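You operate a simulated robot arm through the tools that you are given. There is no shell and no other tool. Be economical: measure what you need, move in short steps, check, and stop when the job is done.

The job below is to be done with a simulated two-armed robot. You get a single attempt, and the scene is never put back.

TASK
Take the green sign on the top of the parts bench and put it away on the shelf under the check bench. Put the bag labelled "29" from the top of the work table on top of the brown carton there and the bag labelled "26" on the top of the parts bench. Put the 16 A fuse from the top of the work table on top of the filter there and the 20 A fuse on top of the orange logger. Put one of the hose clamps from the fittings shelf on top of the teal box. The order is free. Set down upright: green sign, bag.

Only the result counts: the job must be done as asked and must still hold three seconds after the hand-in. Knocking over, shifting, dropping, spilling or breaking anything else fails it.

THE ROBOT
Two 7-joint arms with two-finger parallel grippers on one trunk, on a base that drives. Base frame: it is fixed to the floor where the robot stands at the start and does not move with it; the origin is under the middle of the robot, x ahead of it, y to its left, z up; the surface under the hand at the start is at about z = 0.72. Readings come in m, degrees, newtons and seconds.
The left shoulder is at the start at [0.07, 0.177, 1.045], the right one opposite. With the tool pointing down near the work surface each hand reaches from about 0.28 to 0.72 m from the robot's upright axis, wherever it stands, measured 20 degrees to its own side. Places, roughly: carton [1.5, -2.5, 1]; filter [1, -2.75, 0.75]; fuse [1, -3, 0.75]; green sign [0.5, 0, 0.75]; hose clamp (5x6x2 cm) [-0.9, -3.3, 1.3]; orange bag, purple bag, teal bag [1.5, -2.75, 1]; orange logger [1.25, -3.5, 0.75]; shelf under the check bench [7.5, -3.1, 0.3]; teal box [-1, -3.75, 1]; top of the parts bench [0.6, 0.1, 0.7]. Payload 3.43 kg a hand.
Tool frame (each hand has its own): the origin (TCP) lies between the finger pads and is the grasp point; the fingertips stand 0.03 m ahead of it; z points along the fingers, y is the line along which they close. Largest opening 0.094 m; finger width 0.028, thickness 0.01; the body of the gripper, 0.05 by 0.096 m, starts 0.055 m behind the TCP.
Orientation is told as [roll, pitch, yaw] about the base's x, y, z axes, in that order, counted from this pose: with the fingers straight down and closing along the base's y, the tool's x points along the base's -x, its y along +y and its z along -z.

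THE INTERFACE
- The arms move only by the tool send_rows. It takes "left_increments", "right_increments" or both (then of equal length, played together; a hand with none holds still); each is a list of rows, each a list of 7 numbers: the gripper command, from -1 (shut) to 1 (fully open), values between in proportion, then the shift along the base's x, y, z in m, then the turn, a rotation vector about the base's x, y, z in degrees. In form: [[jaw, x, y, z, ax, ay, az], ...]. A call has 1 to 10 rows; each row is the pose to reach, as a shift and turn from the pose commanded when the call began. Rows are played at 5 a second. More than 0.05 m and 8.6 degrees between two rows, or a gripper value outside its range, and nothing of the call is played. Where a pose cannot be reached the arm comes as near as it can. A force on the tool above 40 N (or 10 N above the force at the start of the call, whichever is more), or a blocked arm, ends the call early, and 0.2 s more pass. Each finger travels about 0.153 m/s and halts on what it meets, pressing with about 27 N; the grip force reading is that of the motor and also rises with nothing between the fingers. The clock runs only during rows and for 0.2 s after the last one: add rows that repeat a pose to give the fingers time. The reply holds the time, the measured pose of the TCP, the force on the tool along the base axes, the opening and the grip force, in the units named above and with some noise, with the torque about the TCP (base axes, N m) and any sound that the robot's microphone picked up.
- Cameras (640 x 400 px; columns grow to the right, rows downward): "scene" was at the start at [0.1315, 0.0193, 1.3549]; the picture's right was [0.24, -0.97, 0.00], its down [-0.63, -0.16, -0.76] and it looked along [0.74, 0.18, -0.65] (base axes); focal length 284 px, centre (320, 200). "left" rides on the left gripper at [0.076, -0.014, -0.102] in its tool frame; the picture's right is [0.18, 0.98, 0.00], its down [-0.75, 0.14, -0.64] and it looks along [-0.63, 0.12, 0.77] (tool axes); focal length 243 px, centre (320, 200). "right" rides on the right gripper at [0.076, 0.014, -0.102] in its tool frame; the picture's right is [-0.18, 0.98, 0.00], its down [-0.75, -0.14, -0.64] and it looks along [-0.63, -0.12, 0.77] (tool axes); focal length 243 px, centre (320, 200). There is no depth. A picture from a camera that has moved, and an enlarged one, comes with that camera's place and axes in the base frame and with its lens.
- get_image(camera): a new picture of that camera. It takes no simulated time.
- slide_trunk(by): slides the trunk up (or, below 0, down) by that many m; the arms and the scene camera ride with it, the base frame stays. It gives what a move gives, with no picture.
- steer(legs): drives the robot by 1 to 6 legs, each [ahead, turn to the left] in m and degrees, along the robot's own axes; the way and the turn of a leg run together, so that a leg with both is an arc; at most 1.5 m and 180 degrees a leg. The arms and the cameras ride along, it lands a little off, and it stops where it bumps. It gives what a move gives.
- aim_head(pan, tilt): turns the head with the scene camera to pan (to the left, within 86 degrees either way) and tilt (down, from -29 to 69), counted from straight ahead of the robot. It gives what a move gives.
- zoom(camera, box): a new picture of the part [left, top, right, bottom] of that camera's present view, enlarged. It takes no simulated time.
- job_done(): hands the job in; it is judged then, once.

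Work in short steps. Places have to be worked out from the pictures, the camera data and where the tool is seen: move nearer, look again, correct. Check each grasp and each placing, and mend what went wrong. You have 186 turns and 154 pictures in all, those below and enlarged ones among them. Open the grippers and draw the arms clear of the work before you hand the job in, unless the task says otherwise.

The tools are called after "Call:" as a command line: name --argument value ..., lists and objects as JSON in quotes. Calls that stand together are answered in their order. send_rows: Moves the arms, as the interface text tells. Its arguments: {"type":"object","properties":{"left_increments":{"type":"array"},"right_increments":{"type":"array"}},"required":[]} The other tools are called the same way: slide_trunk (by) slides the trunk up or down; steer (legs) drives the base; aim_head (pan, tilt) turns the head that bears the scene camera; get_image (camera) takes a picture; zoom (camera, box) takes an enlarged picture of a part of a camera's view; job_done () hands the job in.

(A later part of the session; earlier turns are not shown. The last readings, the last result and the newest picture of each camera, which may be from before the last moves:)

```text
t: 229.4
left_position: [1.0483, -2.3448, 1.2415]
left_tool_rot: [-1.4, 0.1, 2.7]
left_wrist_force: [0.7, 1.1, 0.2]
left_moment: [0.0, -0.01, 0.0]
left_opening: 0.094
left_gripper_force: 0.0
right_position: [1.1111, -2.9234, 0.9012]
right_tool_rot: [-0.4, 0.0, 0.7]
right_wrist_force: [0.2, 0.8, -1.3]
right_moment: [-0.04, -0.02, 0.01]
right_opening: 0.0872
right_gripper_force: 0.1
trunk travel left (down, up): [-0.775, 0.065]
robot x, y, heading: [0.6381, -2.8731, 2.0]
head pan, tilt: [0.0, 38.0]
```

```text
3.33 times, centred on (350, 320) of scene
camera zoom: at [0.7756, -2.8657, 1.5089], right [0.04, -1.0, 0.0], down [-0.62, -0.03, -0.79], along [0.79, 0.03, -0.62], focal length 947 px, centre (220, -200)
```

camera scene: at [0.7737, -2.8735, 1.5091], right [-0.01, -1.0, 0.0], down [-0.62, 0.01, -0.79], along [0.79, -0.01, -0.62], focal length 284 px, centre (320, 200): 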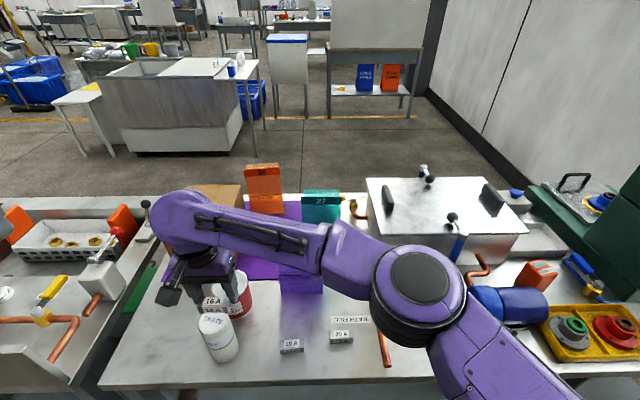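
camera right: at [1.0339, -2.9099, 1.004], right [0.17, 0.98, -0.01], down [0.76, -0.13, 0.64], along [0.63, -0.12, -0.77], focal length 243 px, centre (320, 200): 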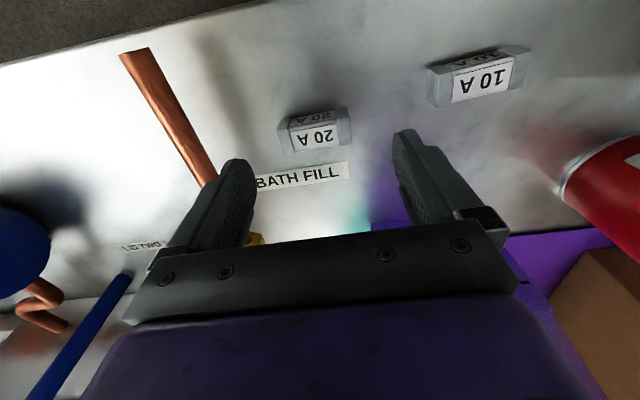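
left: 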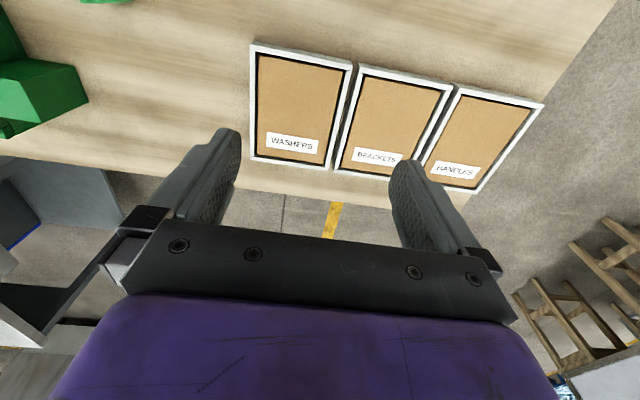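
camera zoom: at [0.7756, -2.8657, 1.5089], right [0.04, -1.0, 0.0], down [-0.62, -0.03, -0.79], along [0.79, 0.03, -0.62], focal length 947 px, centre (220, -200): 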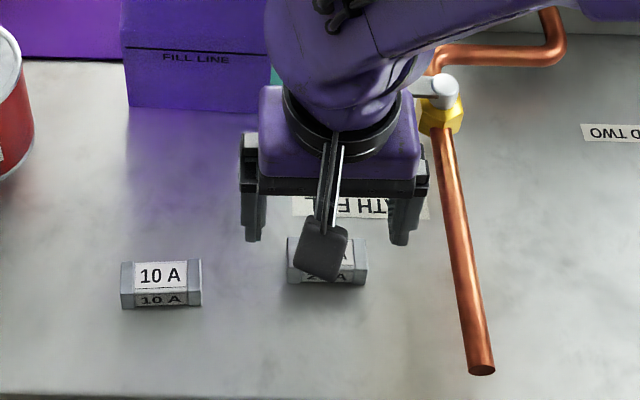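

Aligned with the fuse at (1.117, -2.930). I descend to grasp height and close.

Call:
send_rows --right_increments '[[0.85, 0.005, -0.006, -0.02, 0, 0, 0], [0.85, 0.006, -0.006, -0.045, 0, 0, 0], [0.85, 0.006, -0.006, -0.064, 0, 0, 0], [0.85, 0.006, -0.006, -0.064, 0, 0, 0], [0.3, 0.006, -0.006, -0.064, 0, 0, 0], [-0.2, 0.006, -0.006, -0.064, 0, 0, 0], [-0.6, 0.006, -0.006, -0.064, 0, 0, 0], [-0.6, 0.006, -0.006, -0.064, 0, 0, 0]]'

Call:
get_image --camera "right"

```text
t: 231.2
left_position: [1.0469, -2.3462, 1.2426]
left_tool_rot: [-1.3, 0.1, 2.8]
left_wrist_force: [-0.2, -0.3, 0.6]
left_moment: [0.02, -0.04, -0.03]
left_opening: 0.094
left_gripper_force: 0.0
right_position: [1.1157, -2.9297, 0.837]
right_tool_rot: [-0.3, 0.0, 0.8]
right_wrist_force: [-0.3, 0.4, -0.9]
right_moment: [-0.02, 0.0, 0.0]
right_opening: 0.0572
right_gripper_force: 26.8
trunk travel left (down, up): [-0.775, 0.065]
robot x, y, heading: [0.6395, -2.8732, 2.3]
head pan, tilt: [0.0, 38.0]
```

```text
91 pictures are left
camera right: at [1.0384, -2.9158, 0.9396], right [0.17, 0.98, -0.01], down [0.75, -0.13, 0.64], along [0.63, -0.12, -0.77], focal length 243 px, centre (320, 200)
```

right: 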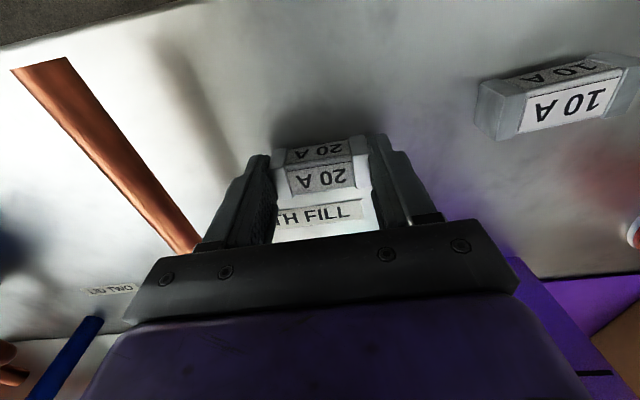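

The 20 A fuse is held. I lift it, then reposition the base to about (0.64, -3.3) for the logger.

Call:
send_rows --right_increments '[[-0.6, 0, 0, 0.04, 0, 0, 0], [-0.6, 0, 0, 0.08, 0, 0, 0], [-0.6, -0.01, 0, 0.12, 0, 0, 0], [-0.6, -0.02, 0, 0.16, 0, 0, 0], [-0.6, -0.03, -0.01, 0.2, 0, 0, 0], [-0.6, -0.04, -0.02, 0.24, 0, 0, 0], [-0.6, -0.05, -0.03, 0.28, 0, 0, 0], [-0.6, -0.06, -0.05, 0.31, 0, 0, 0]]'

Call:
steer --legs '[[-0.3, 0], [0, -56], [0.5, 0], [0, 54]]'

Call:
get_image --camera "scene"

Call:
get_image --camera "right"

```text
t: 233.0
left_position: [1.0467, -2.3491, 1.2445]
left_tool_rot: [-1.3, 0.0, 2.8]
left_wrist_force: [-0.3, -0.8, -0.1]
left_moment: [0.02, -0.02, 0.01]
left_opening: 0.094
left_gripper_force: 0.1
right_position: [1.0565, -2.9812, 1.1453]
right_tool_rot: [-0.3, -0.2, 0.7]
right_wrist_force: [-0.9, -0.1, -0.4]
right_moment: [0.09, 0.0, -0.02]
right_opening: 0.0571
right_gripper_force: 27.3
trunk travel left (down, up): [-0.775, 0.065]
robot x, y, heading: [0.6351, -2.8689, 2.3]
head pan, tilt: [0.0, 38.0]
```

```text
t: 242.4
left_position: [1.0658, -2.7802, 1.2422]
left_tool_rot: [-1.3, 0.2, -0.2]
left_wrist_force: [0.6, -0.2, 0.2]
left_moment: [0.0, 0.0, -0.02]
left_opening: 0.0939
left_gripper_force: 0.0
right_position: [1.0413, -3.4118, 1.1444]
right_tool_rot: [-0.3, 0.0, -2.1]
right_wrist_force: [-1.4, -0.2, -0.6]
right_moment: [0.0, 0.0, -0.01]
right_opening: 0.0572
right_gripper_force: 26.7
trunk travel left (down, up): [-0.775, 0.065]
robot x, y, heading: [0.6268, -3.2814, -0.4]
head pan, tilt: [0.0, 38.0]
```

```text
90 pictures are left
camera scene: at [0.7662, -3.2865, 1.509], right [-0.01, -1.0, 0.0], down [-0.62, 0.01, -0.79], along [0.79, -0.01, -0.62], focal length 284 px, centre (320, 200)
```

scene: 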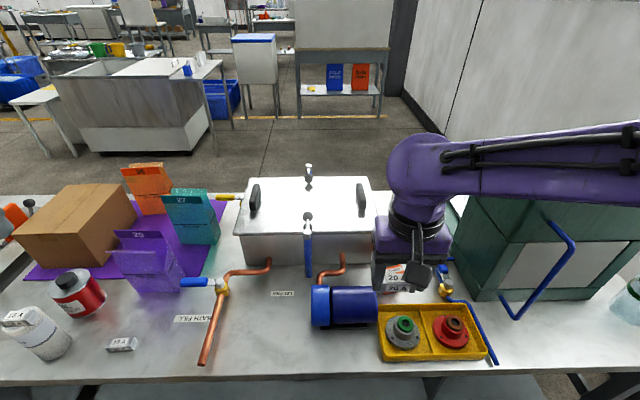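

```text
89 pictures are left
camera right: at [0.9652, -3.3941, 1.2476], right [0.22, 0.97, -0.01], down [0.75, -0.17, 0.64], along [0.63, -0.15, -0.77], focal length 243 px, centre (320, 200)
```

right: 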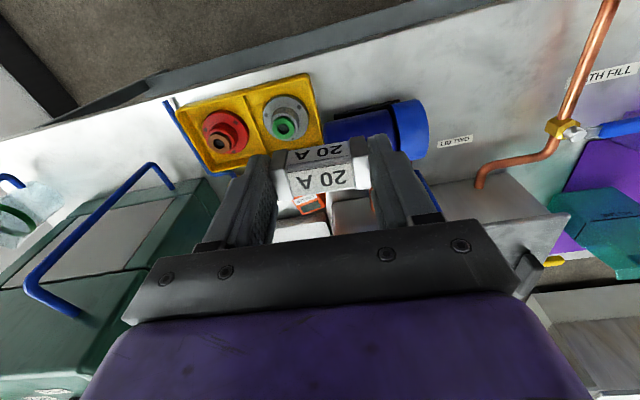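

The logger is hidden behind the hand; I shift the hand left for a moment to view its top.

Call:
send_rows --right_increments '[[-0.6, 0, 0.05, 0, 0, 0, 1], [-0.6, 0, 0.1, 0, 0, 0, 2], [-0.6, 0, 0.15, 0, 0, 0, 2], [-0.6, 0, 0.15, 0, 0, 0, 2]]'

Call:
zoom --camera "scene" --box '[330, 220, 490, 320]'

Call:
zoom --camera "right" --box '[100, 80, 300, 260]'

```text
t: 243.4
left_position: [1.0648, -2.7796, 1.2425]
left_tool_rot: [-1.3, 0.2, -0.1]
left_wrist_force: [0.0, -0.2, 0.1]
left_moment: [0.04, 0.0, 0.0]
left_opening: 0.0941
left_gripper_force: 0.1
right_position: [1.042, -3.2621, 1.1455]
right_tool_rot: [-0.3, 0.0, -0.2]
right_wrist_force: [1.0, -0.5, -1.2]
right_moment: [0.0, -0.01, 0.01]
right_opening: 0.0569
right_gripper_force: 26.7
trunk travel left (down, up): [-0.775, 0.065]
robot x, y, heading: [0.6298, -3.2809, -0.6]
head pan, tilt: [0.0, 38.0]
```

```text
4.00 times, centred on (410, 270) of scene
camera zoom: at [0.7661, -3.2867, 1.509], right [-0.01, -1.0, 0.0], down [-0.62, 0.01, -0.79], along [0.79, -0.01, -0.62], focal length 1136 px, centre (-40, -80)
```

zoom: 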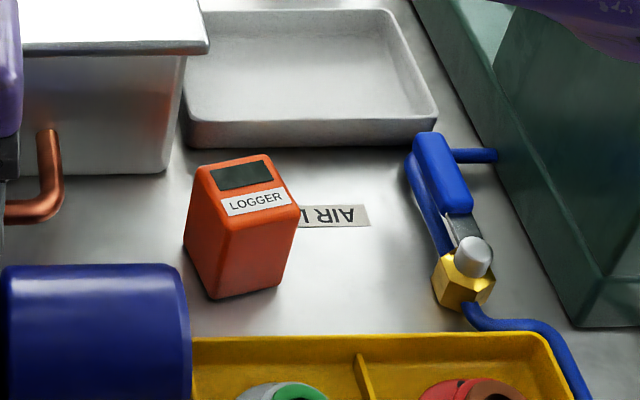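

```text
2.22 times, centred on (200, 170) of right
camera zoom: at [0.9642, -3.2464, 1.2476], right [0.19, 0.98, 0.0], down [0.75, -0.14, 0.64], along [0.63, -0.12, -0.77], focal length 539 px, centre (587, 267)
```

zoom: 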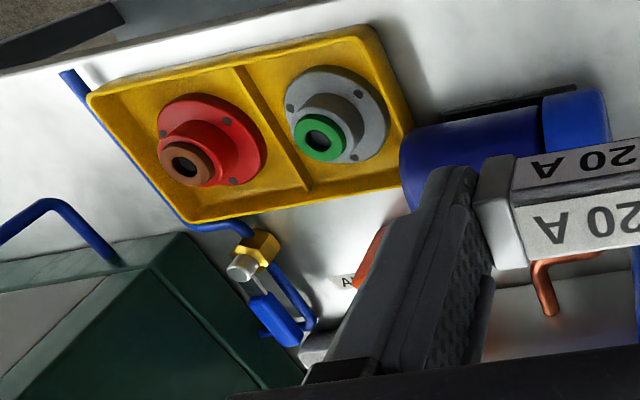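

Logger top: centre about (1.265, -3.488), z≈0.88, roughly 6×5.5 cm and turned ~10°. I move the fuse above it.

Call:
send_rows --right_increments '[[-0.6, 0.01, -0.04, 0, 0, 0, 1], [-0.6, 0.03, -0.08, 0, 0, 0, 2], [-0.6, 0.055, -0.12, 0, 0, 0, 3], [-0.6, 0.085, -0.155, 0, 0, 0, 4], [-0.6, 0.12, -0.19, 0, 0, 0, 5], [-0.6, 0.16, -0.215, 0, 0, 0, 6], [-0.6, 0.2, -0.226, -0.02, 0, 0, 7], [-0.6, 0.223, -0.226, -0.06, 0, 0, 8], [-0.6, 0.223, -0.226, -0.1, 0, 0, 8], [-0.6, 0.223, -0.226, -0.145, 0, 0, 8]]'

Call:
zoom --camera "scene" --box '[330, 200, 490, 320]'

Call:
get_image --camera "right"

```text
t: 245.7
left_position: [1.0662, -2.7786, 1.2419]
left_tool_rot: [-1.3, 0.1, -0.1]
left_wrist_force: [-0.5, -0.1, -0.6]
left_moment: [0.01, -0.03, 0.02]
left_opening: 0.0938
left_gripper_force: 0.2
right_position: [1.2646, -3.4881, 0.9989]
right_tool_rot: [-0.3, -0.1, 7.8]
right_wrist_force: [0.0, -0.5, -0.4]
right_moment: [-0.02, 0.0, -0.01]
right_opening: 0.0568
right_gripper_force: 27.0
trunk travel left (down, up): [-0.775, 0.065]
robot x, y, heading: [0.6283, -3.2816, -0.8]
head pan, tilt: [0.0, 38.0]
```

```text
3.33 times, centred on (410, 260) of scene
camera zoom: at [0.7677, -3.2864, 1.5089], right [-0.01, -1.0, 0.0], down [-0.62, 0.01, -0.79], along [0.79, -0.01, -0.62], focal length 947 px, centre (20, 0)
```

zoom: 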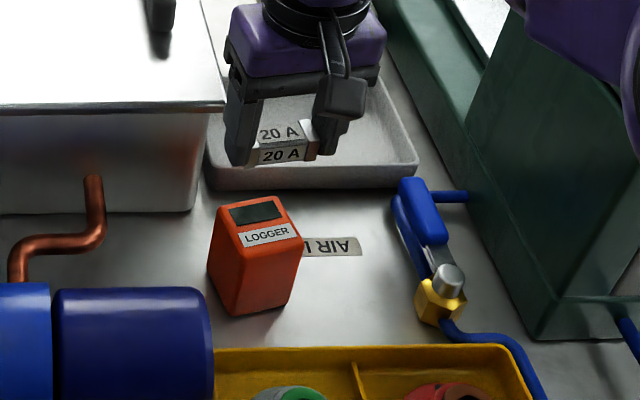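

```text
85 pictures are left
camera right: at [1.187, -3.4837, 1.1008], right [0.05, 1.0, -0.01], down [0.77, -0.03, 0.64], along [0.64, -0.04, -0.77], focal length 243 px, centre (320, 200)
```

right: 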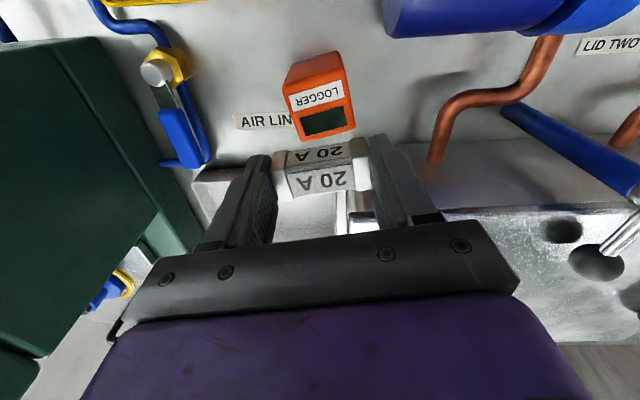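

Both views agree on the logger's centre (1.265, -3.489) and a yaw of about 15°. I turn 6° more and lower to just above it.

Call:
send_rows --right_increments '[[-0.6, 0, -0.001, -0.03, 0, 0, 3], [-0.6, 0, -0.001, -0.055, 0, 0, 6], [-0.6, 0, -0.001, -0.065, 0, 0, 6], [-0.6, 0, -0.001, -0.07, 0, 0, 6], [-0.6, 0, -0.001, -0.07, 0, 0, 6]]'

Call:
zoom --camera "scene" --box '[350, 220, 470, 310]'

Call:
zoom --camera "right" --box '[230, 50, 430, 230]'

```text
t: 246.8
left_position: [1.0661, -2.7791, 1.242]
left_tool_rot: [-1.3, 0.1, -0.2]
left_wrist_force: [-0.7, -0.6, 0.2]
left_moment: [-0.03, 0.03, 0.0]
left_opening: 0.0937
left_gripper_force: 0.0
right_position: [1.265, -3.4864, 0.9288]
right_tool_rot: [-0.3, -0.1, 13.8]
right_wrist_force: [0.2, 0.1, -0.6]
right_moment: [0.01, 0.02, 0.0]
right_opening: 0.0571
right_gripper_force: 26.7
trunk travel left (down, up): [-0.775, 0.065]
robot x, y, heading: [0.6309, -3.2807, -0.5]
head pan, tilt: [0.0, 38.0]
```

```text
4.44 times, centred on (410, 265) of scene
camera zoom: at [0.7664, -3.2861, 1.509], right [-0.01, -1.0, 0.0], down [-0.62, 0.01, -0.79], along [0.79, -0.01, -0.62], focal length 1263 px, centre (-80, -89)
```

zoom: 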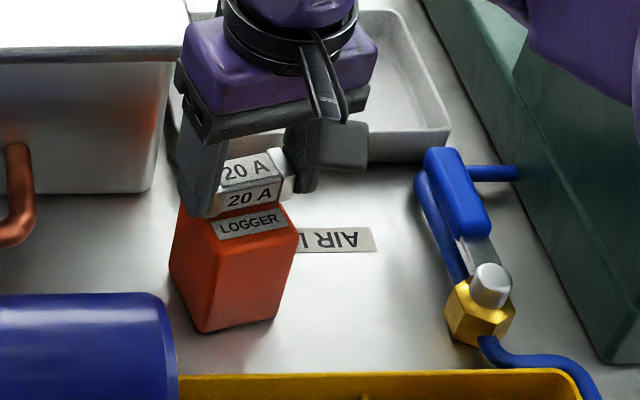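

```text
2.22 times, centred on (330, 140) of right
camera zoom: at [1.1858, -3.4915, 1.0318], right [-0.06, 1.0, -0.01], down [0.76, 0.05, 0.64], along [0.64, 0.03, -0.77], focal length 539 px, centre (298, 333)
```

zoom: 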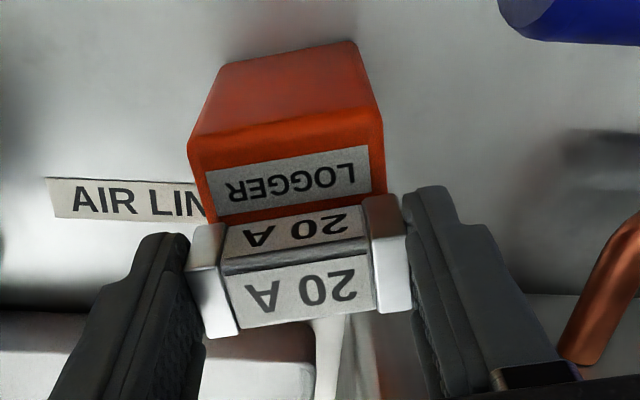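

The fuse is centred above the logger. I lower to contact.

Call:
send_rows --right_increments '[[-0.6, -0.002, 0, -0.004, 0, 0, 0], [-0.6, -0.002, 0, -0.008, 0, 0, 0], [-0.6, -0.002, 0, -0.011, 0, 0, 0], [-0.6, -0.002, 0, -0.014, 0, 0, 0], [-0.6, -0.002, 0, -0.014, 0, 0, 0]]'

```text
t: 248.1
left_position: [1.0627, -2.7782, 1.2425]
left_tool_rot: [-1.4, -0.1, -0.1]
left_wrist_force: [0.2, 1.0, 0.0]
left_moment: [0.01, 0.02, 0.0]
left_opening: 0.0941
left_gripper_force: 0.1
right_position: [1.2615, -3.4872, 0.9167]
right_tool_rot: [-0.4, -0.2, 13.7]
right_wrist_force: [3.1, -1.1, 16.4]
right_moment: [0.12, -0.16, 0.02]
right_opening: 0.0571
right_gripper_force: 26.8
trunk travel left (down, up): [-0.775, 0.065]
robot x, y, heading: [0.6299, -3.2847, -0.5]
head pan, tilt: [0.0, 38.0]
```

Contact (16 N) at the expected height. I ease off 1.5 mm, release and lift.

Call:
send_rows --right_increments '[[-0.6, 0, 0, 0.0015, 0, 0, 0], [-0.6, 0, 0, 0.0015, 0, 0, 0], [0.2, 0, 0, 0.0015, 0, 0, 0], [0.6, 0, 0, 0.0015, 0, 0, 0], [0.6, 0, 0, 0.0015, 0, 0, 0], [0.6, 0, 0, 0.02, 0, 0, 0], [0.6, 0, 0, 0.06, 0, 0, 0], [0.6, 0, 0, 0.1, 0, 0, 0], [0.6, -0.02, 0.01, 0.14, 0, 0, 0], [0.6, -0.05, 0.03, 0.17, 0, 0, 0]]'

Call:
zoom --camera "scene" --box '[350, 220, 470, 310]'

Call:
get_image --camera "right"

```text
t: 250.2
left_position: [1.062, -2.7769, 1.2421]
left_tool_rot: [-1.4, -0.1, -0.2]
left_wrist_force: [-0.1, -0.3, -0.3]
left_moment: [-0.03, -0.03, -0.01]
left_opening: 0.0941
left_gripper_force: 0.1
right_position: [1.2106, -3.4567, 1.089]
right_tool_rot: [-0.4, -0.1, 13.7]
right_wrist_force: [-0.2, 0.2, 1.8]
right_moment: [-0.03, -0.03, 0.01]
right_opening: 0.0754
right_gripper_force: 0.1
trunk travel left (down, up): [-0.775, 0.065]
robot x, y, heading: [0.6278, -3.2815, -0.6]
head pan, tilt: [0.0, 38.0]
```

```text
4.44 times, centred on (410, 265) of scene
camera zoom: at [0.7627, -3.2842, 1.5093], right [-0.01, -1.0, 0.0], down [-0.61, 0.01, -0.79], along [0.79, -0.01, -0.61], focal length 1263 px, centre (-80, -89)
```

zoom: 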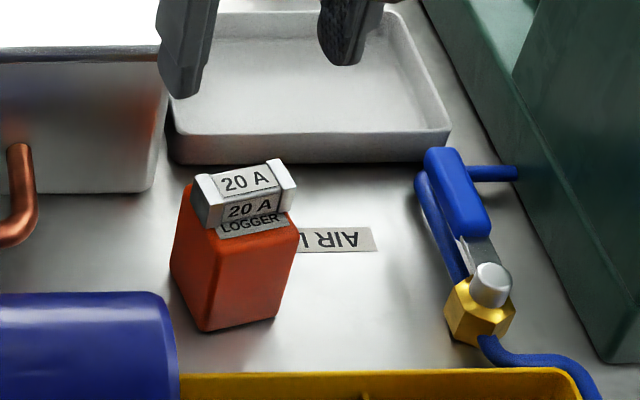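

```text
81 pictures are left
camera right: at [1.1312, -3.4598, 1.1919], right [-0.06, 1.0, -0.01], down [0.76, 0.05, 0.64], along [0.64, 0.03, -0.76], focal length 243 px, centre (320, 200)
```

right: 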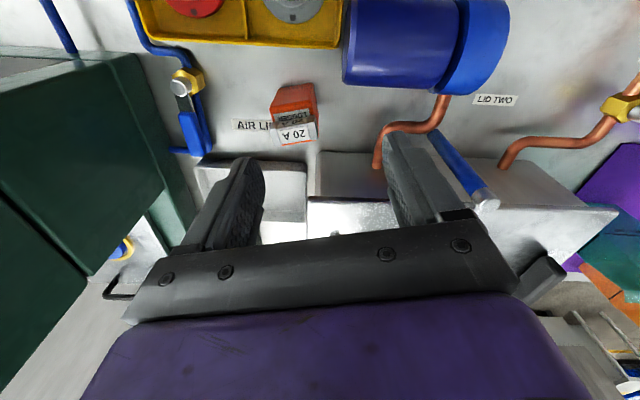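

The 20 A fuse rests on the logger. Now for bag 29: I raise and retract the right hand, then reposition the base to about (0.72, -2.75) for the left hand.

Call:
send_rows --right_increments '[[1, -0.02, 0, 0.04, 0, 0, 0], [1, -0.05, 0, 0.08, 0, 0, -3], [1, -0.08, 0, 0.11, 0, 0, -6], [1, -0.11, 0, 0.14, 0, 0, -9], [1, -0.15, 0, 0.16, 0, 0, -12], [1, -0.19, 0, 0.16, 0, 0, -14], [1, -0.19, 0, 0.16, 0, 0, -14]]'

Call:
steer --legs '[[-0.3, 0], [0, 52], [0.64, 0], [0, -52]]'

Call:
get_image --camera "scene"

Call:
get_image --camera "left"

```text
t: 251.8
left_position: [1.0651, -2.7771, 1.2417]
left_tool_rot: [-1.5, 0.1, -0.1]
left_wrist_force: [0.2, 0.0, -0.2]
left_moment: [-0.02, -0.01, -0.01]
left_opening: 0.0939
left_gripper_force: 0.1
right_position: [1.021, -3.4588, 1.2468]
right_tool_rot: [-0.5, -0.1, -0.1]
right_wrist_force: [0.6, 0.0, 0.2]
right_moment: [-0.02, 0.02, -0.02]
right_opening: 0.0939
right_gripper_force: 0.0
trunk travel left (down, up): [-0.775, 0.065]
robot x, y, heading: [0.6262, -3.2864, -0.6]
head pan, tilt: [0.0, 38.0]
```

```text
t: 261.6
left_position: [1.1915, -2.3118, 1.243]
left_tool_rot: [-1.4, 0.0, -1.9]
left_wrist_force: [-0.1, -0.2, 0.8]
left_moment: [-0.01, 0.03, 0.01]
left_opening: 0.0938
left_gripper_force: 0.1
right_position: [1.125, -2.9901, 1.2458]
right_tool_rot: [-0.3, 0.0, -2.1]
right_wrist_force: [0.2, -0.7, 0.0]
right_moment: [0.02, 0.01, -0.01]
right_opening: 0.094
right_gripper_force: 0.0
trunk travel left (down, up): [-0.775, 0.065]
robot x, y, heading: [0.7433, -2.8021, -2.4]
head pan, tilt: [0.0, 38.0]
```

```text
80 pictures are left
camera scene: at [0.8764, -2.8083, 1.509], right [-0.04, -1.0, 0.0], down [-0.62, 0.03, -0.79], along [0.79, -0.03, -0.62], focal length 284 px, centre (320, 200)
```

scene: 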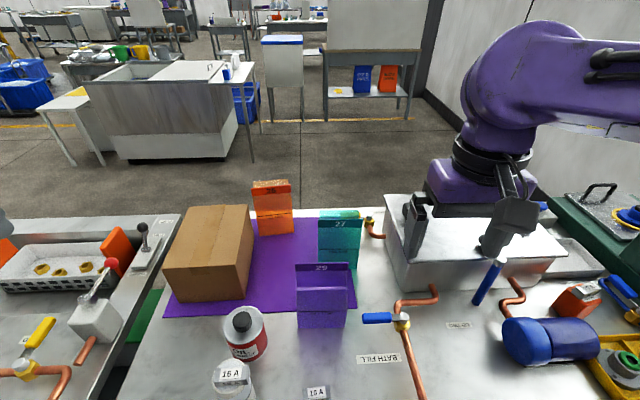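

```text
79 pictures are left
camera left: at [1.116, -2.3216, 1.3471], right [-0.15, 0.99, -0.02], down [0.76, 0.13, 0.64], along [0.63, 0.08, -0.77], focal length 243 px, centre (320, 200)
```

left: 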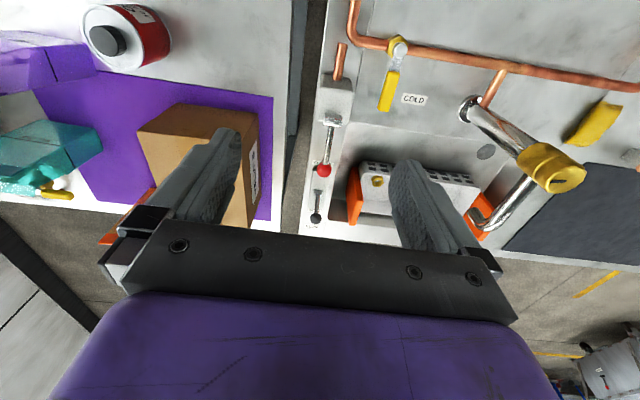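

I zoom in on the bag for its shape.

Call:
zoom --camera "scene" --box '[220, 170, 380, 340]'

Call:
zoom --camera "left" --box '[0, 20, 180, 240]'

```text
2.35 times, centred on (300, 255) of scene
camera zoom: at [0.8764, -2.8083, 1.509], right [-0.04, -1.0, 0.0], down [-0.62, 0.03, -0.79], along [0.79, -0.03, -0.62], focal length 668 px, centre (367, 71)
```

zoom: 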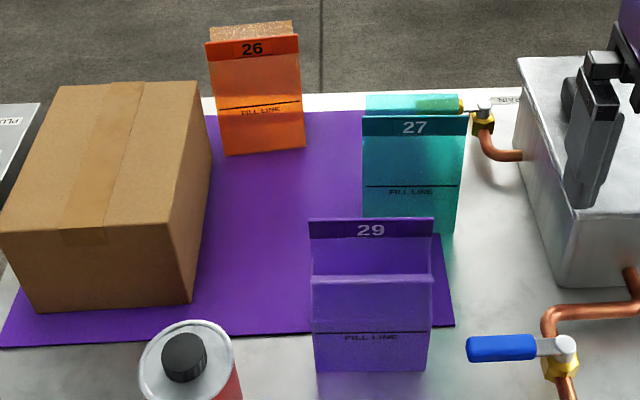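

```text
1.82 times, centred on (90, 130) of left
camera zoom: at [1.116, -2.3216, 1.3471], right [-0.15, 0.99, -0.02], down [0.76, 0.13, 0.64], along [0.63, 0.08, -0.77], focal length 441 px, centre (738, 327)
```

zoom: 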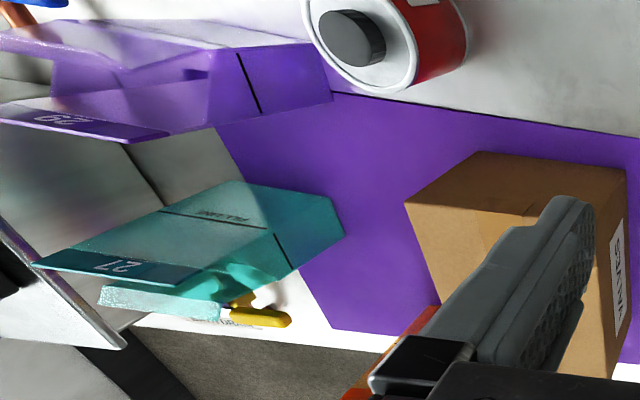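

Bag 29: block about 12.3 × 5.7 cm up to z≈0.97 with a header to ≈1.02, centre (1.277, -2.831). I turn the left hand -90° so it closes along x, and move the right hand aside.

Call:
send_rows --left_increments '[[1, 0, -0.02, 0, 0, 0, -8.5], [1, 0, -0.04, 0, 0, 0, -17], [1, 0, -0.06, 0, 0, 0, -25.5], [1, 0, -0.08, 0, 0, 0, -34], [1, 0, -0.1, 0, 0, 0, -42.5], [1, 0, -0.12, 0, 0, 0, -45]]' --right_increments '[[1, -0.01, -0.02, 0, 0, 0, 0], [1, -0.02, -0.04, 0, 0, 0, 0], [1, -0.03, -0.06, 0, 0, 0, 0], [1, -0.04, -0.08, 0, 0, 0, 0], [1, -0.05, -0.1, 0, 0, 0, 0], [1, -0.06, -0.12, 0, 0, 0, 0]]'

Call:
send_rows --left_increments '[[1, 0, -0.02, 0, 0, 0, -8.5], [1, 0, -0.04, 0, 0, 0, -17], [1, 0, -0.06, 0, 0, 0, -25.5], [1, 0.01, -0.08, 0, 0, 0, -34], [1, 0.02, -0.1, 0, 0, 0, -42.5], [1, 0.03, -0.12, 0, 0, 0, -45], [1, 0.03, -0.12, 0, 0, 0, -45]]'

Call:
get_image --camera "left"

```text
t: 263.0
left_position: [1.1922, -2.4349, 1.2422]
left_tool_rot: [-1.3, 0.2, -47.0]
left_wrist_force: [0.6, -0.5, 0.0]
left_moment: [-0.02, -0.01, 0.0]
left_opening: 0.094
left_gripper_force: 0.0
right_position: [1.0658, -3.1118, 1.2447]
right_tool_rot: [-0.2, -0.2, -2.2]
right_wrist_force: [0.1, -0.2, -0.6]
right_moment: [0.01, 0.02, 0.0]
right_opening: 0.094
right_gripper_force: 0.0
trunk travel left (down, up): [-0.775, 0.065]
robot x, y, heading: [0.7429, -2.8004, -2.5]
head pan, tilt: [0.0, 38.0]
```

```text
t: 264.6
left_position: [1.2206, -2.5534, 1.2428]
left_tool_rot: [-1.3, 0.1, -92.0]
left_wrist_force: [-0.9, 0.4, 0.7]
left_moment: [0.02, 0.03, 0.01]
left_opening: 0.0941
left_gripper_force: 0.1
right_position: [1.0658, -3.11, 1.2461]
right_tool_rot: [-0.3, 0.0, -2.1]
right_wrist_force: [1.1, 1.0, 0.7]
right_moment: [0.0, 0.01, 0.02]
right_opening: 0.0941
right_gripper_force: 0.1
trunk travel left (down, up): [-0.775, 0.065]
robot x, y, heading: [0.737, -2.7999, -2.4]
head pan, tilt: [0.0, 38.0]
```

```text
76 pictures are left
camera left: at [1.212, -2.4768, 1.348], right [0.99, 0.15, -0.02], down [0.13, -0.76, 0.64], along [0.08, -0.63, -0.77], focal length 243 px, centre (320, 200)
```

left: 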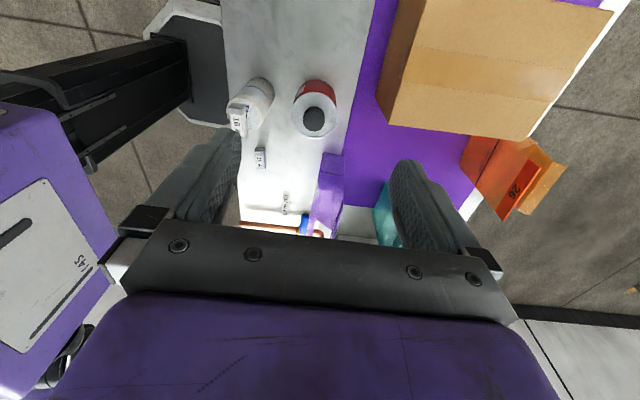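

The view down is good. I move the left hand to above bag 29.

Call:
send_rows --left_increments '[[1, 0.01, -0.045, 0, 0, 0, 0], [1, 0.02, -0.09, 0, 0, 0, 0], [1, 0.03, -0.135, 0, 0, 0, 0], [1, 0.04, -0.18, 0, 0, 0, 0], [1, 0.05, -0.225, 0, 0, 0, 0], [1, 0.056, -0.25, -0.03, 0, 0, 0], [1, 0.056, -0.26, -0.07, 0, 0, 0], [1, 0.056, -0.265, -0.11, 0, 0, 0], [1, 0.056, -0.265, -0.11, 0, 0, 0]]'

Call:
get_image --camera "left"

Call:
get_image --camera "scene"

```text
t: 266.6
left_position: [1.2756, -2.8162, 1.1317]
left_tool_rot: [-1.2, 0.0, -92.0]
left_wrist_force: [0.3, 0.1, -0.4]
left_moment: [0.03, 0.01, -0.04]
left_opening: 0.094
left_gripper_force: 0.1
right_position: [1.065, -3.1103, 1.2453]
right_tool_rot: [-0.3, -0.2, -2.1]
right_wrist_force: [-0.3, 0.3, 0.0]
right_moment: [0.04, 0.04, -0.01]
right_opening: 0.0939
right_gripper_force: 0.1
trunk travel left (down, up): [-0.775, 0.065]
robot x, y, heading: [0.7414, -2.8025, -2.3]
head pan, tilt: [0.0, 38.0]
```

```text
75 pictures are left
camera left: at [1.267, -2.7412, 1.2367], right [0.99, 0.15, -0.02], down [0.13, -0.76, 0.64], along [0.08, -0.63, -0.77], focal length 243 px, centre (320, 200)
```

left: 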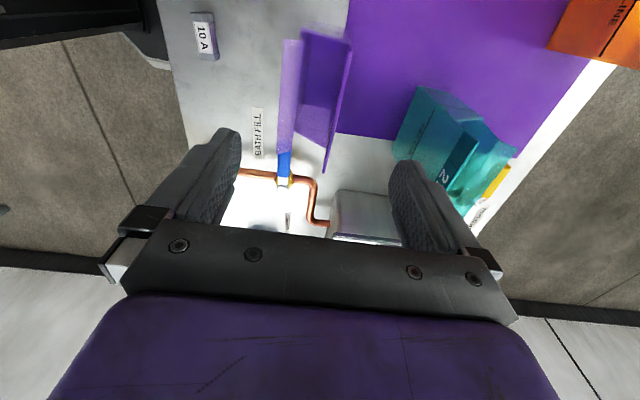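

```text
74 pictures are left
camera scene: at [0.8761, -2.809, 1.5091], right [-0.04, -1.0, 0.0], down [-0.61, 0.03, -0.79], along [0.79, -0.03, -0.62], focal length 284 px, centre (320, 200)
```

scene: 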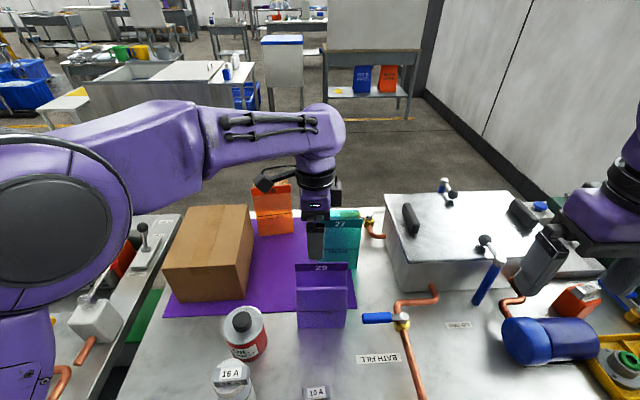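

The header edge is at x≈1.289 and the front fold at ≈1.235–1.25. I lower so the tips are just above the header and look again.

Call:
send_rows --left_increments '[[1, 0, -0.004, -0.035, 0, 0, 0], [1, 0, -0.006, -0.07, 0, 0, 0], [1, 0, -0.006, -0.07, 0, 0, 0]]'

Call:
get_image --camera "left"

Call:
zoom --camera "scene" --box '[260, 220, 380, 340]'

```text
t: 267.4
left_position: [1.2755, -2.8228, 1.0607]
left_tool_rot: [-1.3, 0.2, -91.8]
left_wrist_force: [0.3, 0.3, 0.3]
left_moment: [-0.01, 0.01, 0.01]
left_opening: 0.0939
left_gripper_force: 0.0
right_position: [1.0651, -3.1095, 1.2455]
right_tool_rot: [-0.3, -0.1, -2.1]
right_wrist_force: [0.3, 0.6, 0.1]
right_moment: [0.01, 0.0, 0.01]
right_opening: 0.0941
right_gripper_force: 0.0
trunk travel left (down, up): [-0.775, 0.065]
robot x, y, heading: [0.7358, -2.8003, -2.8]
head pan, tilt: [0.0, 38.0]
```

```text
73 pictures are left
camera left: at [1.2674, -2.747, 1.1659], right [0.99, 0.15, -0.02], down [0.13, -0.76, 0.64], along [0.08, -0.63, -0.77], focal length 243 px, centre (320, 200)
```

left: 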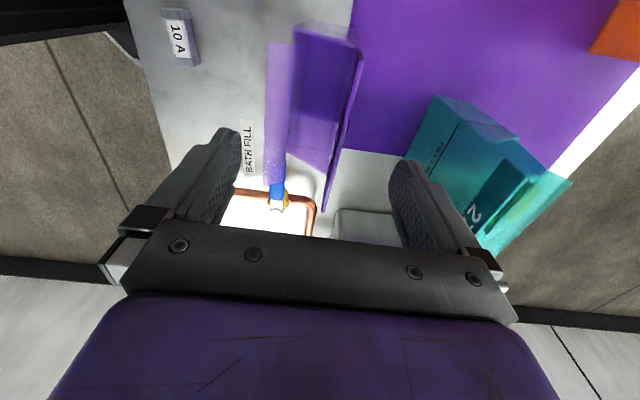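

```text
3.33 times, centred on (320, 280) of scene
camera zoom: at [0.8756, -2.8089, 1.5091], right [-0.04, -1.0, 0.0], down [-0.61, 0.03, -0.79], along [0.79, -0.03, -0.62], focal length 947 px, centre (320, -67)
```

zoom: 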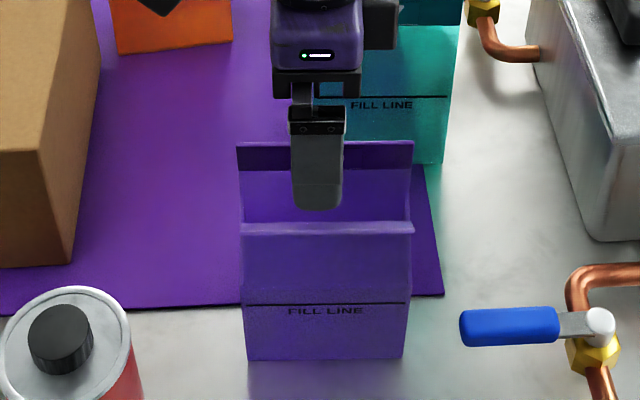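

It's an open bag: the front panel is at x≈1.233 (top z≈0.978) and a taller back panel with the header at x≈1.289 (top z≈1.016). I centre on x≈1.262 and descend to TCP z≈0.978, watching the force.

Call:
send_rows --left_increments '[[1, -0.013, -0.001, -0.01, 0, 0, 0], [1, -0.013, -0.001, -0.03, 0, 0, 0], [1, -0.013, -0.001, -0.05, 0, 0, 0], [1, -0.013, -0.001, -0.065, 0, 0, 0], [1, -0.013, -0.001, -0.082, 0, 0, 0], [1, -0.013, -0.001, -0.082, 0, 0, 0]]'

Call:
get_image --camera "left"

Call:
zoom --camera "scene" --box '[260, 220, 380, 340]'

```text
t: 268.8
left_position: [1.2656, -2.8235, 0.98]
left_tool_rot: [-1.3, 0.1, -92.0]
left_wrist_force: [0.3, 1.2, 0.7]
left_moment: [0.0, 0.0, 0.02]
left_opening: 0.094
left_gripper_force: 0.0
right_position: [1.066, -3.1111, 1.2463]
right_tool_rot: [-0.3, 0.0, -2.1]
right_wrist_force: [0.6, 0.7, 0.2]
right_moment: [0.03, -0.02, 0.01]
right_opening: 0.0939
right_gripper_force: 0.2
trunk travel left (down, up): [-0.775, 0.065]
robot x, y, heading: [0.7404, -2.806, -2.5]
head pan, tilt: [0.0, 38.0]
```

```text
71 pictures are left
camera left: at [1.2563, -2.7489, 1.0841], right [0.99, 0.15, -0.02], down [0.13, -0.76, 0.64], along [0.08, -0.63, -0.77], focal length 243 px, centre (320, 200)
```

left: 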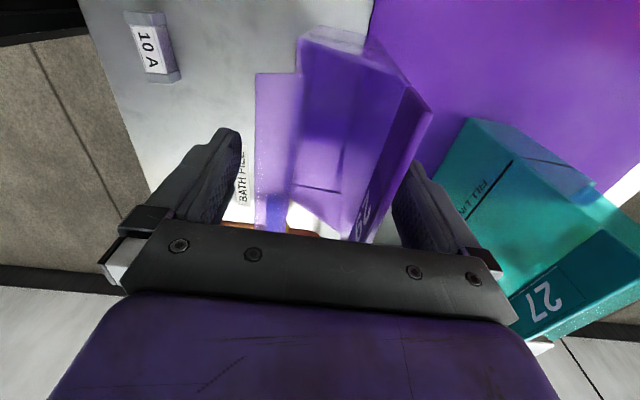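

```text
3.33 times, centred on (320, 280) of scene
camera zoom: at [0.8764, -2.8092, 1.509], right [-0.04, -1.0, 0.0], down [-0.62, 0.03, -0.79], along [0.79, -0.03, -0.62], focal length 947 px, centre (320, -67)
```

zoom: 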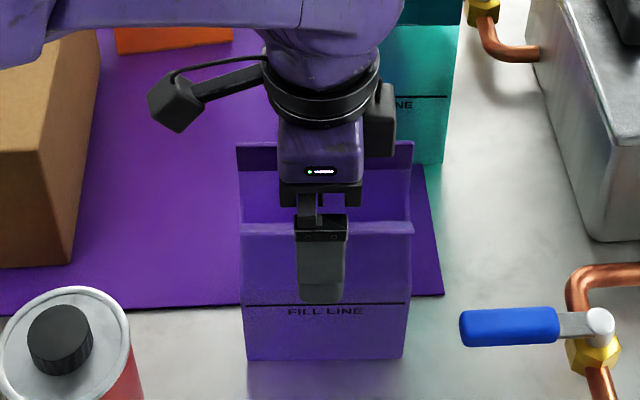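

Front and back panels are both between the fingers. I close slowly.

Call:
send_rows --left_increments '[[0.6, 0, 0, 0, 0, 0, 0], [0.4, 0, 0, 0, 0, 0, 0], [0.2, 0, 0, 0, 0, 0, 0], [0.0, 0, 0, 0, 0, 0, 0], [-0.2, 0, 0, 0, 0, 0, 0], [-0.2, 0, 0, 0, 0, 0, 0]]'

Call:
get_image --camera "left"

```text
t: 270.2
left_position: [1.2654, -2.8234, 0.9803]
left_tool_rot: [-1.4, 0.1, -91.9]
left_wrist_force: [0.5, 0.1, -0.8]
left_moment: [0.0, 0.03, 0.0]
left_opening: 0.0376
left_gripper_force: 0.1
right_position: [1.0674, -3.1111, 1.2453]
right_tool_rot: [-0.3, 0.1, -2.1]
right_wrist_force: [-0.7, 0.6, -0.2]
right_moment: [0.02, -0.03, 0.02]
right_opening: 0.0941
right_gripper_force: 0.1
trunk travel left (down, up): [-0.775, 0.065]
robot x, y, heading: [0.7414, -2.8033, -2.5]
head pan, tilt: [0.0, 38.0]
```

```text
69 pictures are left
camera left: at [1.2563, -2.7488, 1.0842], right [0.99, 0.15, -0.02], down [0.13, -0.76, 0.64], along [0.08, -0.63, -0.77], focal length 243 px, centre (320, 200)
```

left: 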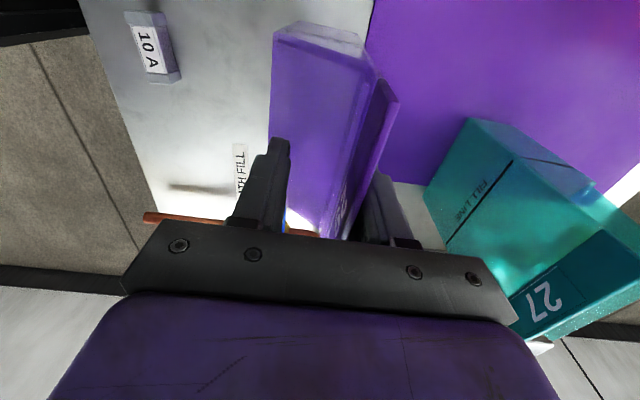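

No resistance yet at 0.038, and the bag's top squeezes (soft). I close further.

Call:
send_rows --left_increments '[[-0.4, 0, 0, 0, 0, 0, 0], [-0.6, 0, 0, 0, 0, 0, 0], [-0.8, 0, 0, 0, 0, 0, 0], [-1, 0, 0, 0, 0, 0, 0], [-1, 0, 0, 0, 0, 0, 0]]'

Call:
get_image --camera "left"

Call:
zoom --camera "scene" --box '[260, 220, 380, 340]'

```text
t: 271.4
left_position: [1.2648, -2.826, 0.9784]
left_tool_rot: [-1.2, -0.1, -91.8]
left_wrist_force: [2.9, -0.2, 9.8]
left_moment: [-0.08, -0.05, 0.04]
left_opening: 0.0094
left_gripper_force: 27.2
right_position: [1.0643, -3.1096, 1.2465]
right_tool_rot: [-0.3, -0.1, -2.1]
right_wrist_force: [0.2, 0.5, -0.3]
right_moment: [-0.01, 0.0, -0.05]
right_opening: 0.0938
right_gripper_force: 0.0
trunk travel left (down, up): [-0.775, 0.065]
robot x, y, heading: [0.7414, -2.8015, -2.6]
head pan, tilt: [0.0, 38.0]
```

```text
68 pictures are left
camera left: at [1.256, -2.7488, 1.085], right [0.99, 0.15, -0.02], down [0.13, -0.76, 0.64], along [0.08, -0.63, -0.77], focal length 243 px, centre (320, 200)
```

left: 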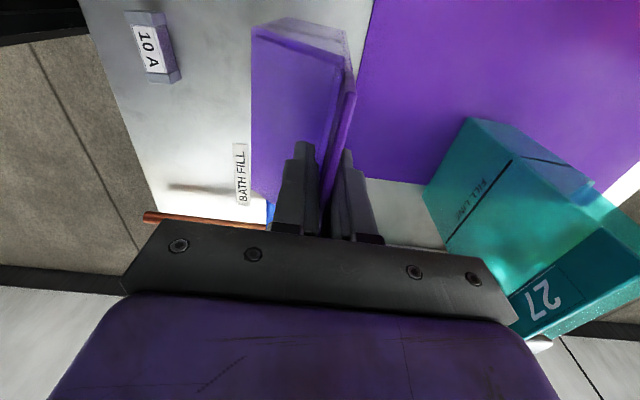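

```text
3.33 times, centred on (320, 280) of scene
camera zoom: at [0.8757, -2.809, 1.5092], right [-0.04, -1.0, 0.0], down [-0.61, 0.03, -0.79], along [0.79, -0.03, -0.62], focal length 947 px, centre (320, -67)
```

zoom: 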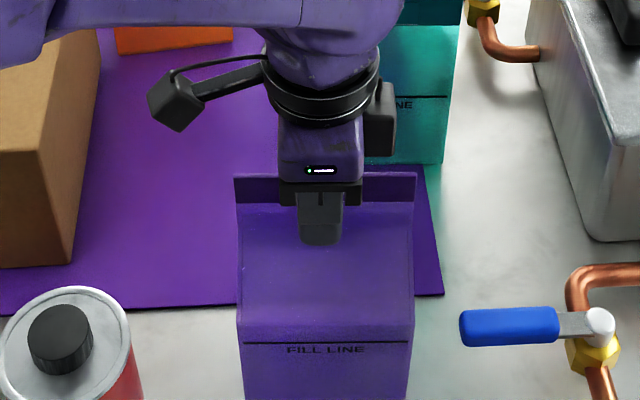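

The header is gripped (9 mm, 27 N) and the bag slid slightly to the gripper centre. I lift it straight up.

Call:
send_rows --left_increments '[[-1, 0, 0, 0.01, 0, 0, 0], [-1, 0, 0, 0.03, 0, 0, 0], [-1, 0, 0, 0.06, 0, 0, 0], [-1, 0, 0, 0.1, 0, 0, 0], [-1, 0, 0, 0.14, 0, 0, 0], [-1, 0, 0, 0.18, 0, 0, 0], [-1, 0, 0, 0.21, 0, 0, 0], [-1, 0, 0, 0.23, 0, 0, 0], [-1, 0, 0, 0.23, 0, 0, 0]]'

Call:
get_image --camera "scene"

Call:
get_image --camera "left"

```text
t: 273.4
left_position: [1.2651, -2.8226, 1.209]
left_tool_rot: [-1.4, 0.1, -91.9]
left_wrist_force: [-0.1, 0.2, -0.4]
left_moment: [-0.01, 0.03, 0.04]
left_opening: 0.0082
left_gripper_force: 27.2
right_position: [1.0658, -3.1102, 1.2448]
right_tool_rot: [-0.3, 0.0, -2.1]
right_wrist_force: [-0.4, -0.3, 0.6]
right_moment: [0.01, -0.02, 0.0]
right_opening: 0.094
right_gripper_force: 0.1
trunk travel left (down, up): [-0.775, 0.065]
robot x, y, heading: [0.7407, -2.803, -2.5]
head pan, tilt: [0.0, 38.0]
```

```text
66 pictures are left
camera scene: at [0.8767, -2.8091, 1.509], right [-0.04, -1.0, 0.0], down [-0.62, 0.03, -0.79], along [0.79, -0.03, -0.62], focal length 284 px, centre (320, 200)
```

scene: 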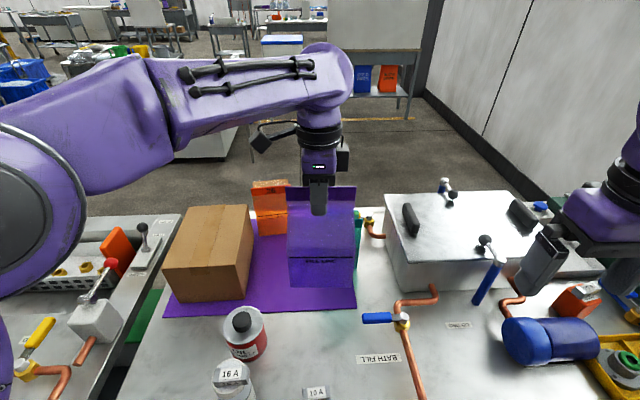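

```text
65 pictures are left
camera left: at [1.2565, -2.7469, 1.3152], right [0.99, 0.15, -0.02], down [0.13, -0.76, 0.64], along [0.08, -0.63, -0.77], focal length 243 px, centre (320, 200)
```

left: 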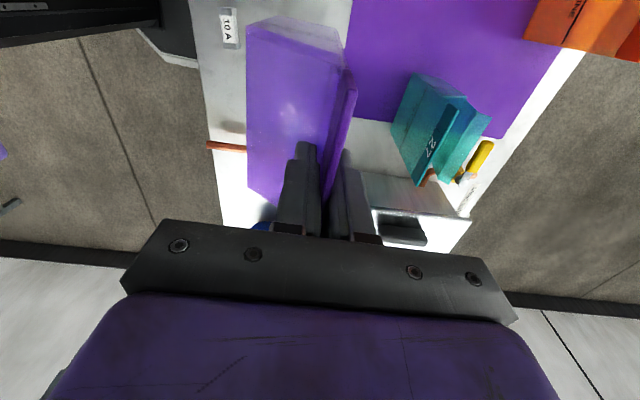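

The bag is lifted. I zoom in to judge tilt and bottom position before carrying it to the carton.

Call:
zoom --camera "scene" --box '[260, 170, 380, 300]'

Call:
zoom --camera "left" --box '[200, 0, 400, 240]'

```text
3.08 times, centred on (320, 235) of scene
camera zoom: at [0.8767, -2.8091, 1.509], right [-0.04, -1.0, 0.0], down [-0.62, 0.03, -0.79], along [0.79, -0.03, -0.62], focal length 874 px, centre (320, 92)
```

zoom: 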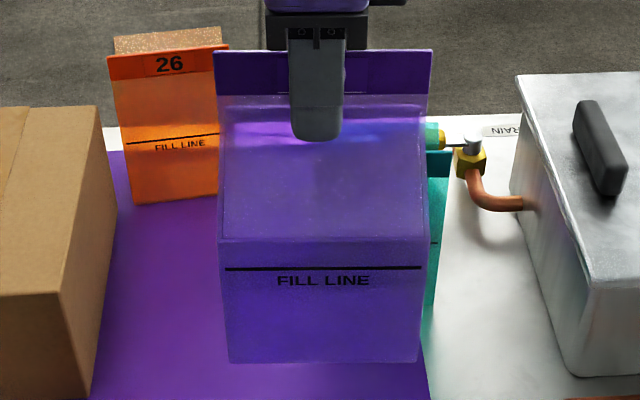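

```text
1.67 times, centred on (300, 120) of left
camera zoom: at [1.2565, -2.7469, 1.3152], right [0.99, 0.15, -0.02], down [0.13, -0.76, 0.64], along [0.08, -0.63, -0.77], focal length 404 px, centre (353, 333)
```

zoom: 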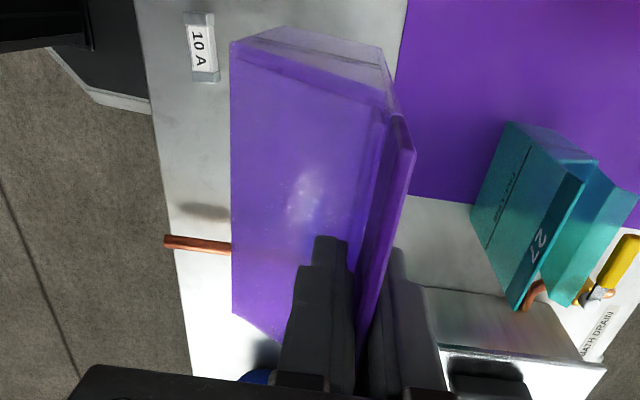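

The bag bottom is at about TCP-0.189, with its body centre about 1.7 cm in front of the TCP. The carton top spans x 1.33–1.59, y -2.63…-2.42 at z≈0.936, so I carry the bag to TCP (1.40, -2.526).

Call:
send_rows --left_increments '[[-1, 0.017, 0.037, 0.01, 0, 0, 0], [-1, 0.034, 0.074, 0.02, 0, 0, 0], [-1, 0.051, 0.111, 0.02, 0, 0, 0], [-1, 0.068, 0.148, 0.02, 0, 0, 0], [-1, 0.085, 0.185, 0.02, 0, 0, 0], [-1, 0.102, 0.222, 0.02, 0, 0, 0], [-1, 0.119, 0.26, 0.02, 0, 0, 0], [-1, 0.136, 0.297, 0.02, 0, 0, 0], [-1, 0.136, 0.297, 0.0, 0, 0, 0], [-1, 0.136, 0.297, 0.0, 0, 0, 0]]'

Call:
get_image --camera "scene"

Call:
get_image --camera "left"

```text
t: 275.6
left_position: [1.4002, -2.526, 1.2086]
left_tool_rot: [-1.3, 0.2, -92.0]
left_wrist_force: [-0.3, 0.8, -0.3]
left_moment: [0.01, -0.02, 0.01]
left_opening: 0.0081
left_gripper_force: 27.0
right_position: [1.066, -3.1104, 1.2458]
right_tool_rot: [-0.3, -0.1, -2.1]
right_wrist_force: [-0.2, -0.2, 0.5]
right_moment: [0.0, 0.01, -0.01]
right_opening: 0.094
right_gripper_force: 0.1
trunk travel left (down, up): [-0.775, 0.065]
robot x, y, heading: [0.7422, -2.8002, -2.6]
head pan, tilt: [0.0, 38.0]
```

```text
62 pictures are left
camera scene: at [0.876, -2.8091, 1.5091], right [-0.04, -1.0, 0.0], down [-0.61, 0.03, -0.79], along [0.79, -0.03, -0.62], focal length 284 px, centre (320, 200)
```

scene: 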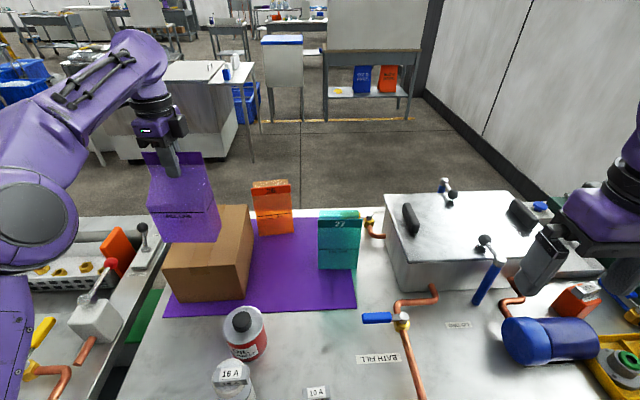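

```text
61 pictures are left
camera left: at [1.3914, -2.4507, 1.3138], right [0.99, 0.15, -0.02], down [0.13, -0.76, 0.64], along [0.08, -0.63, -0.77], focal length 243 px, centre (320, 200)
```

left: 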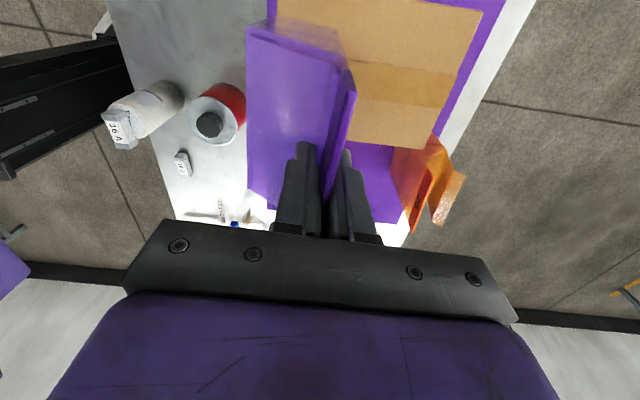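

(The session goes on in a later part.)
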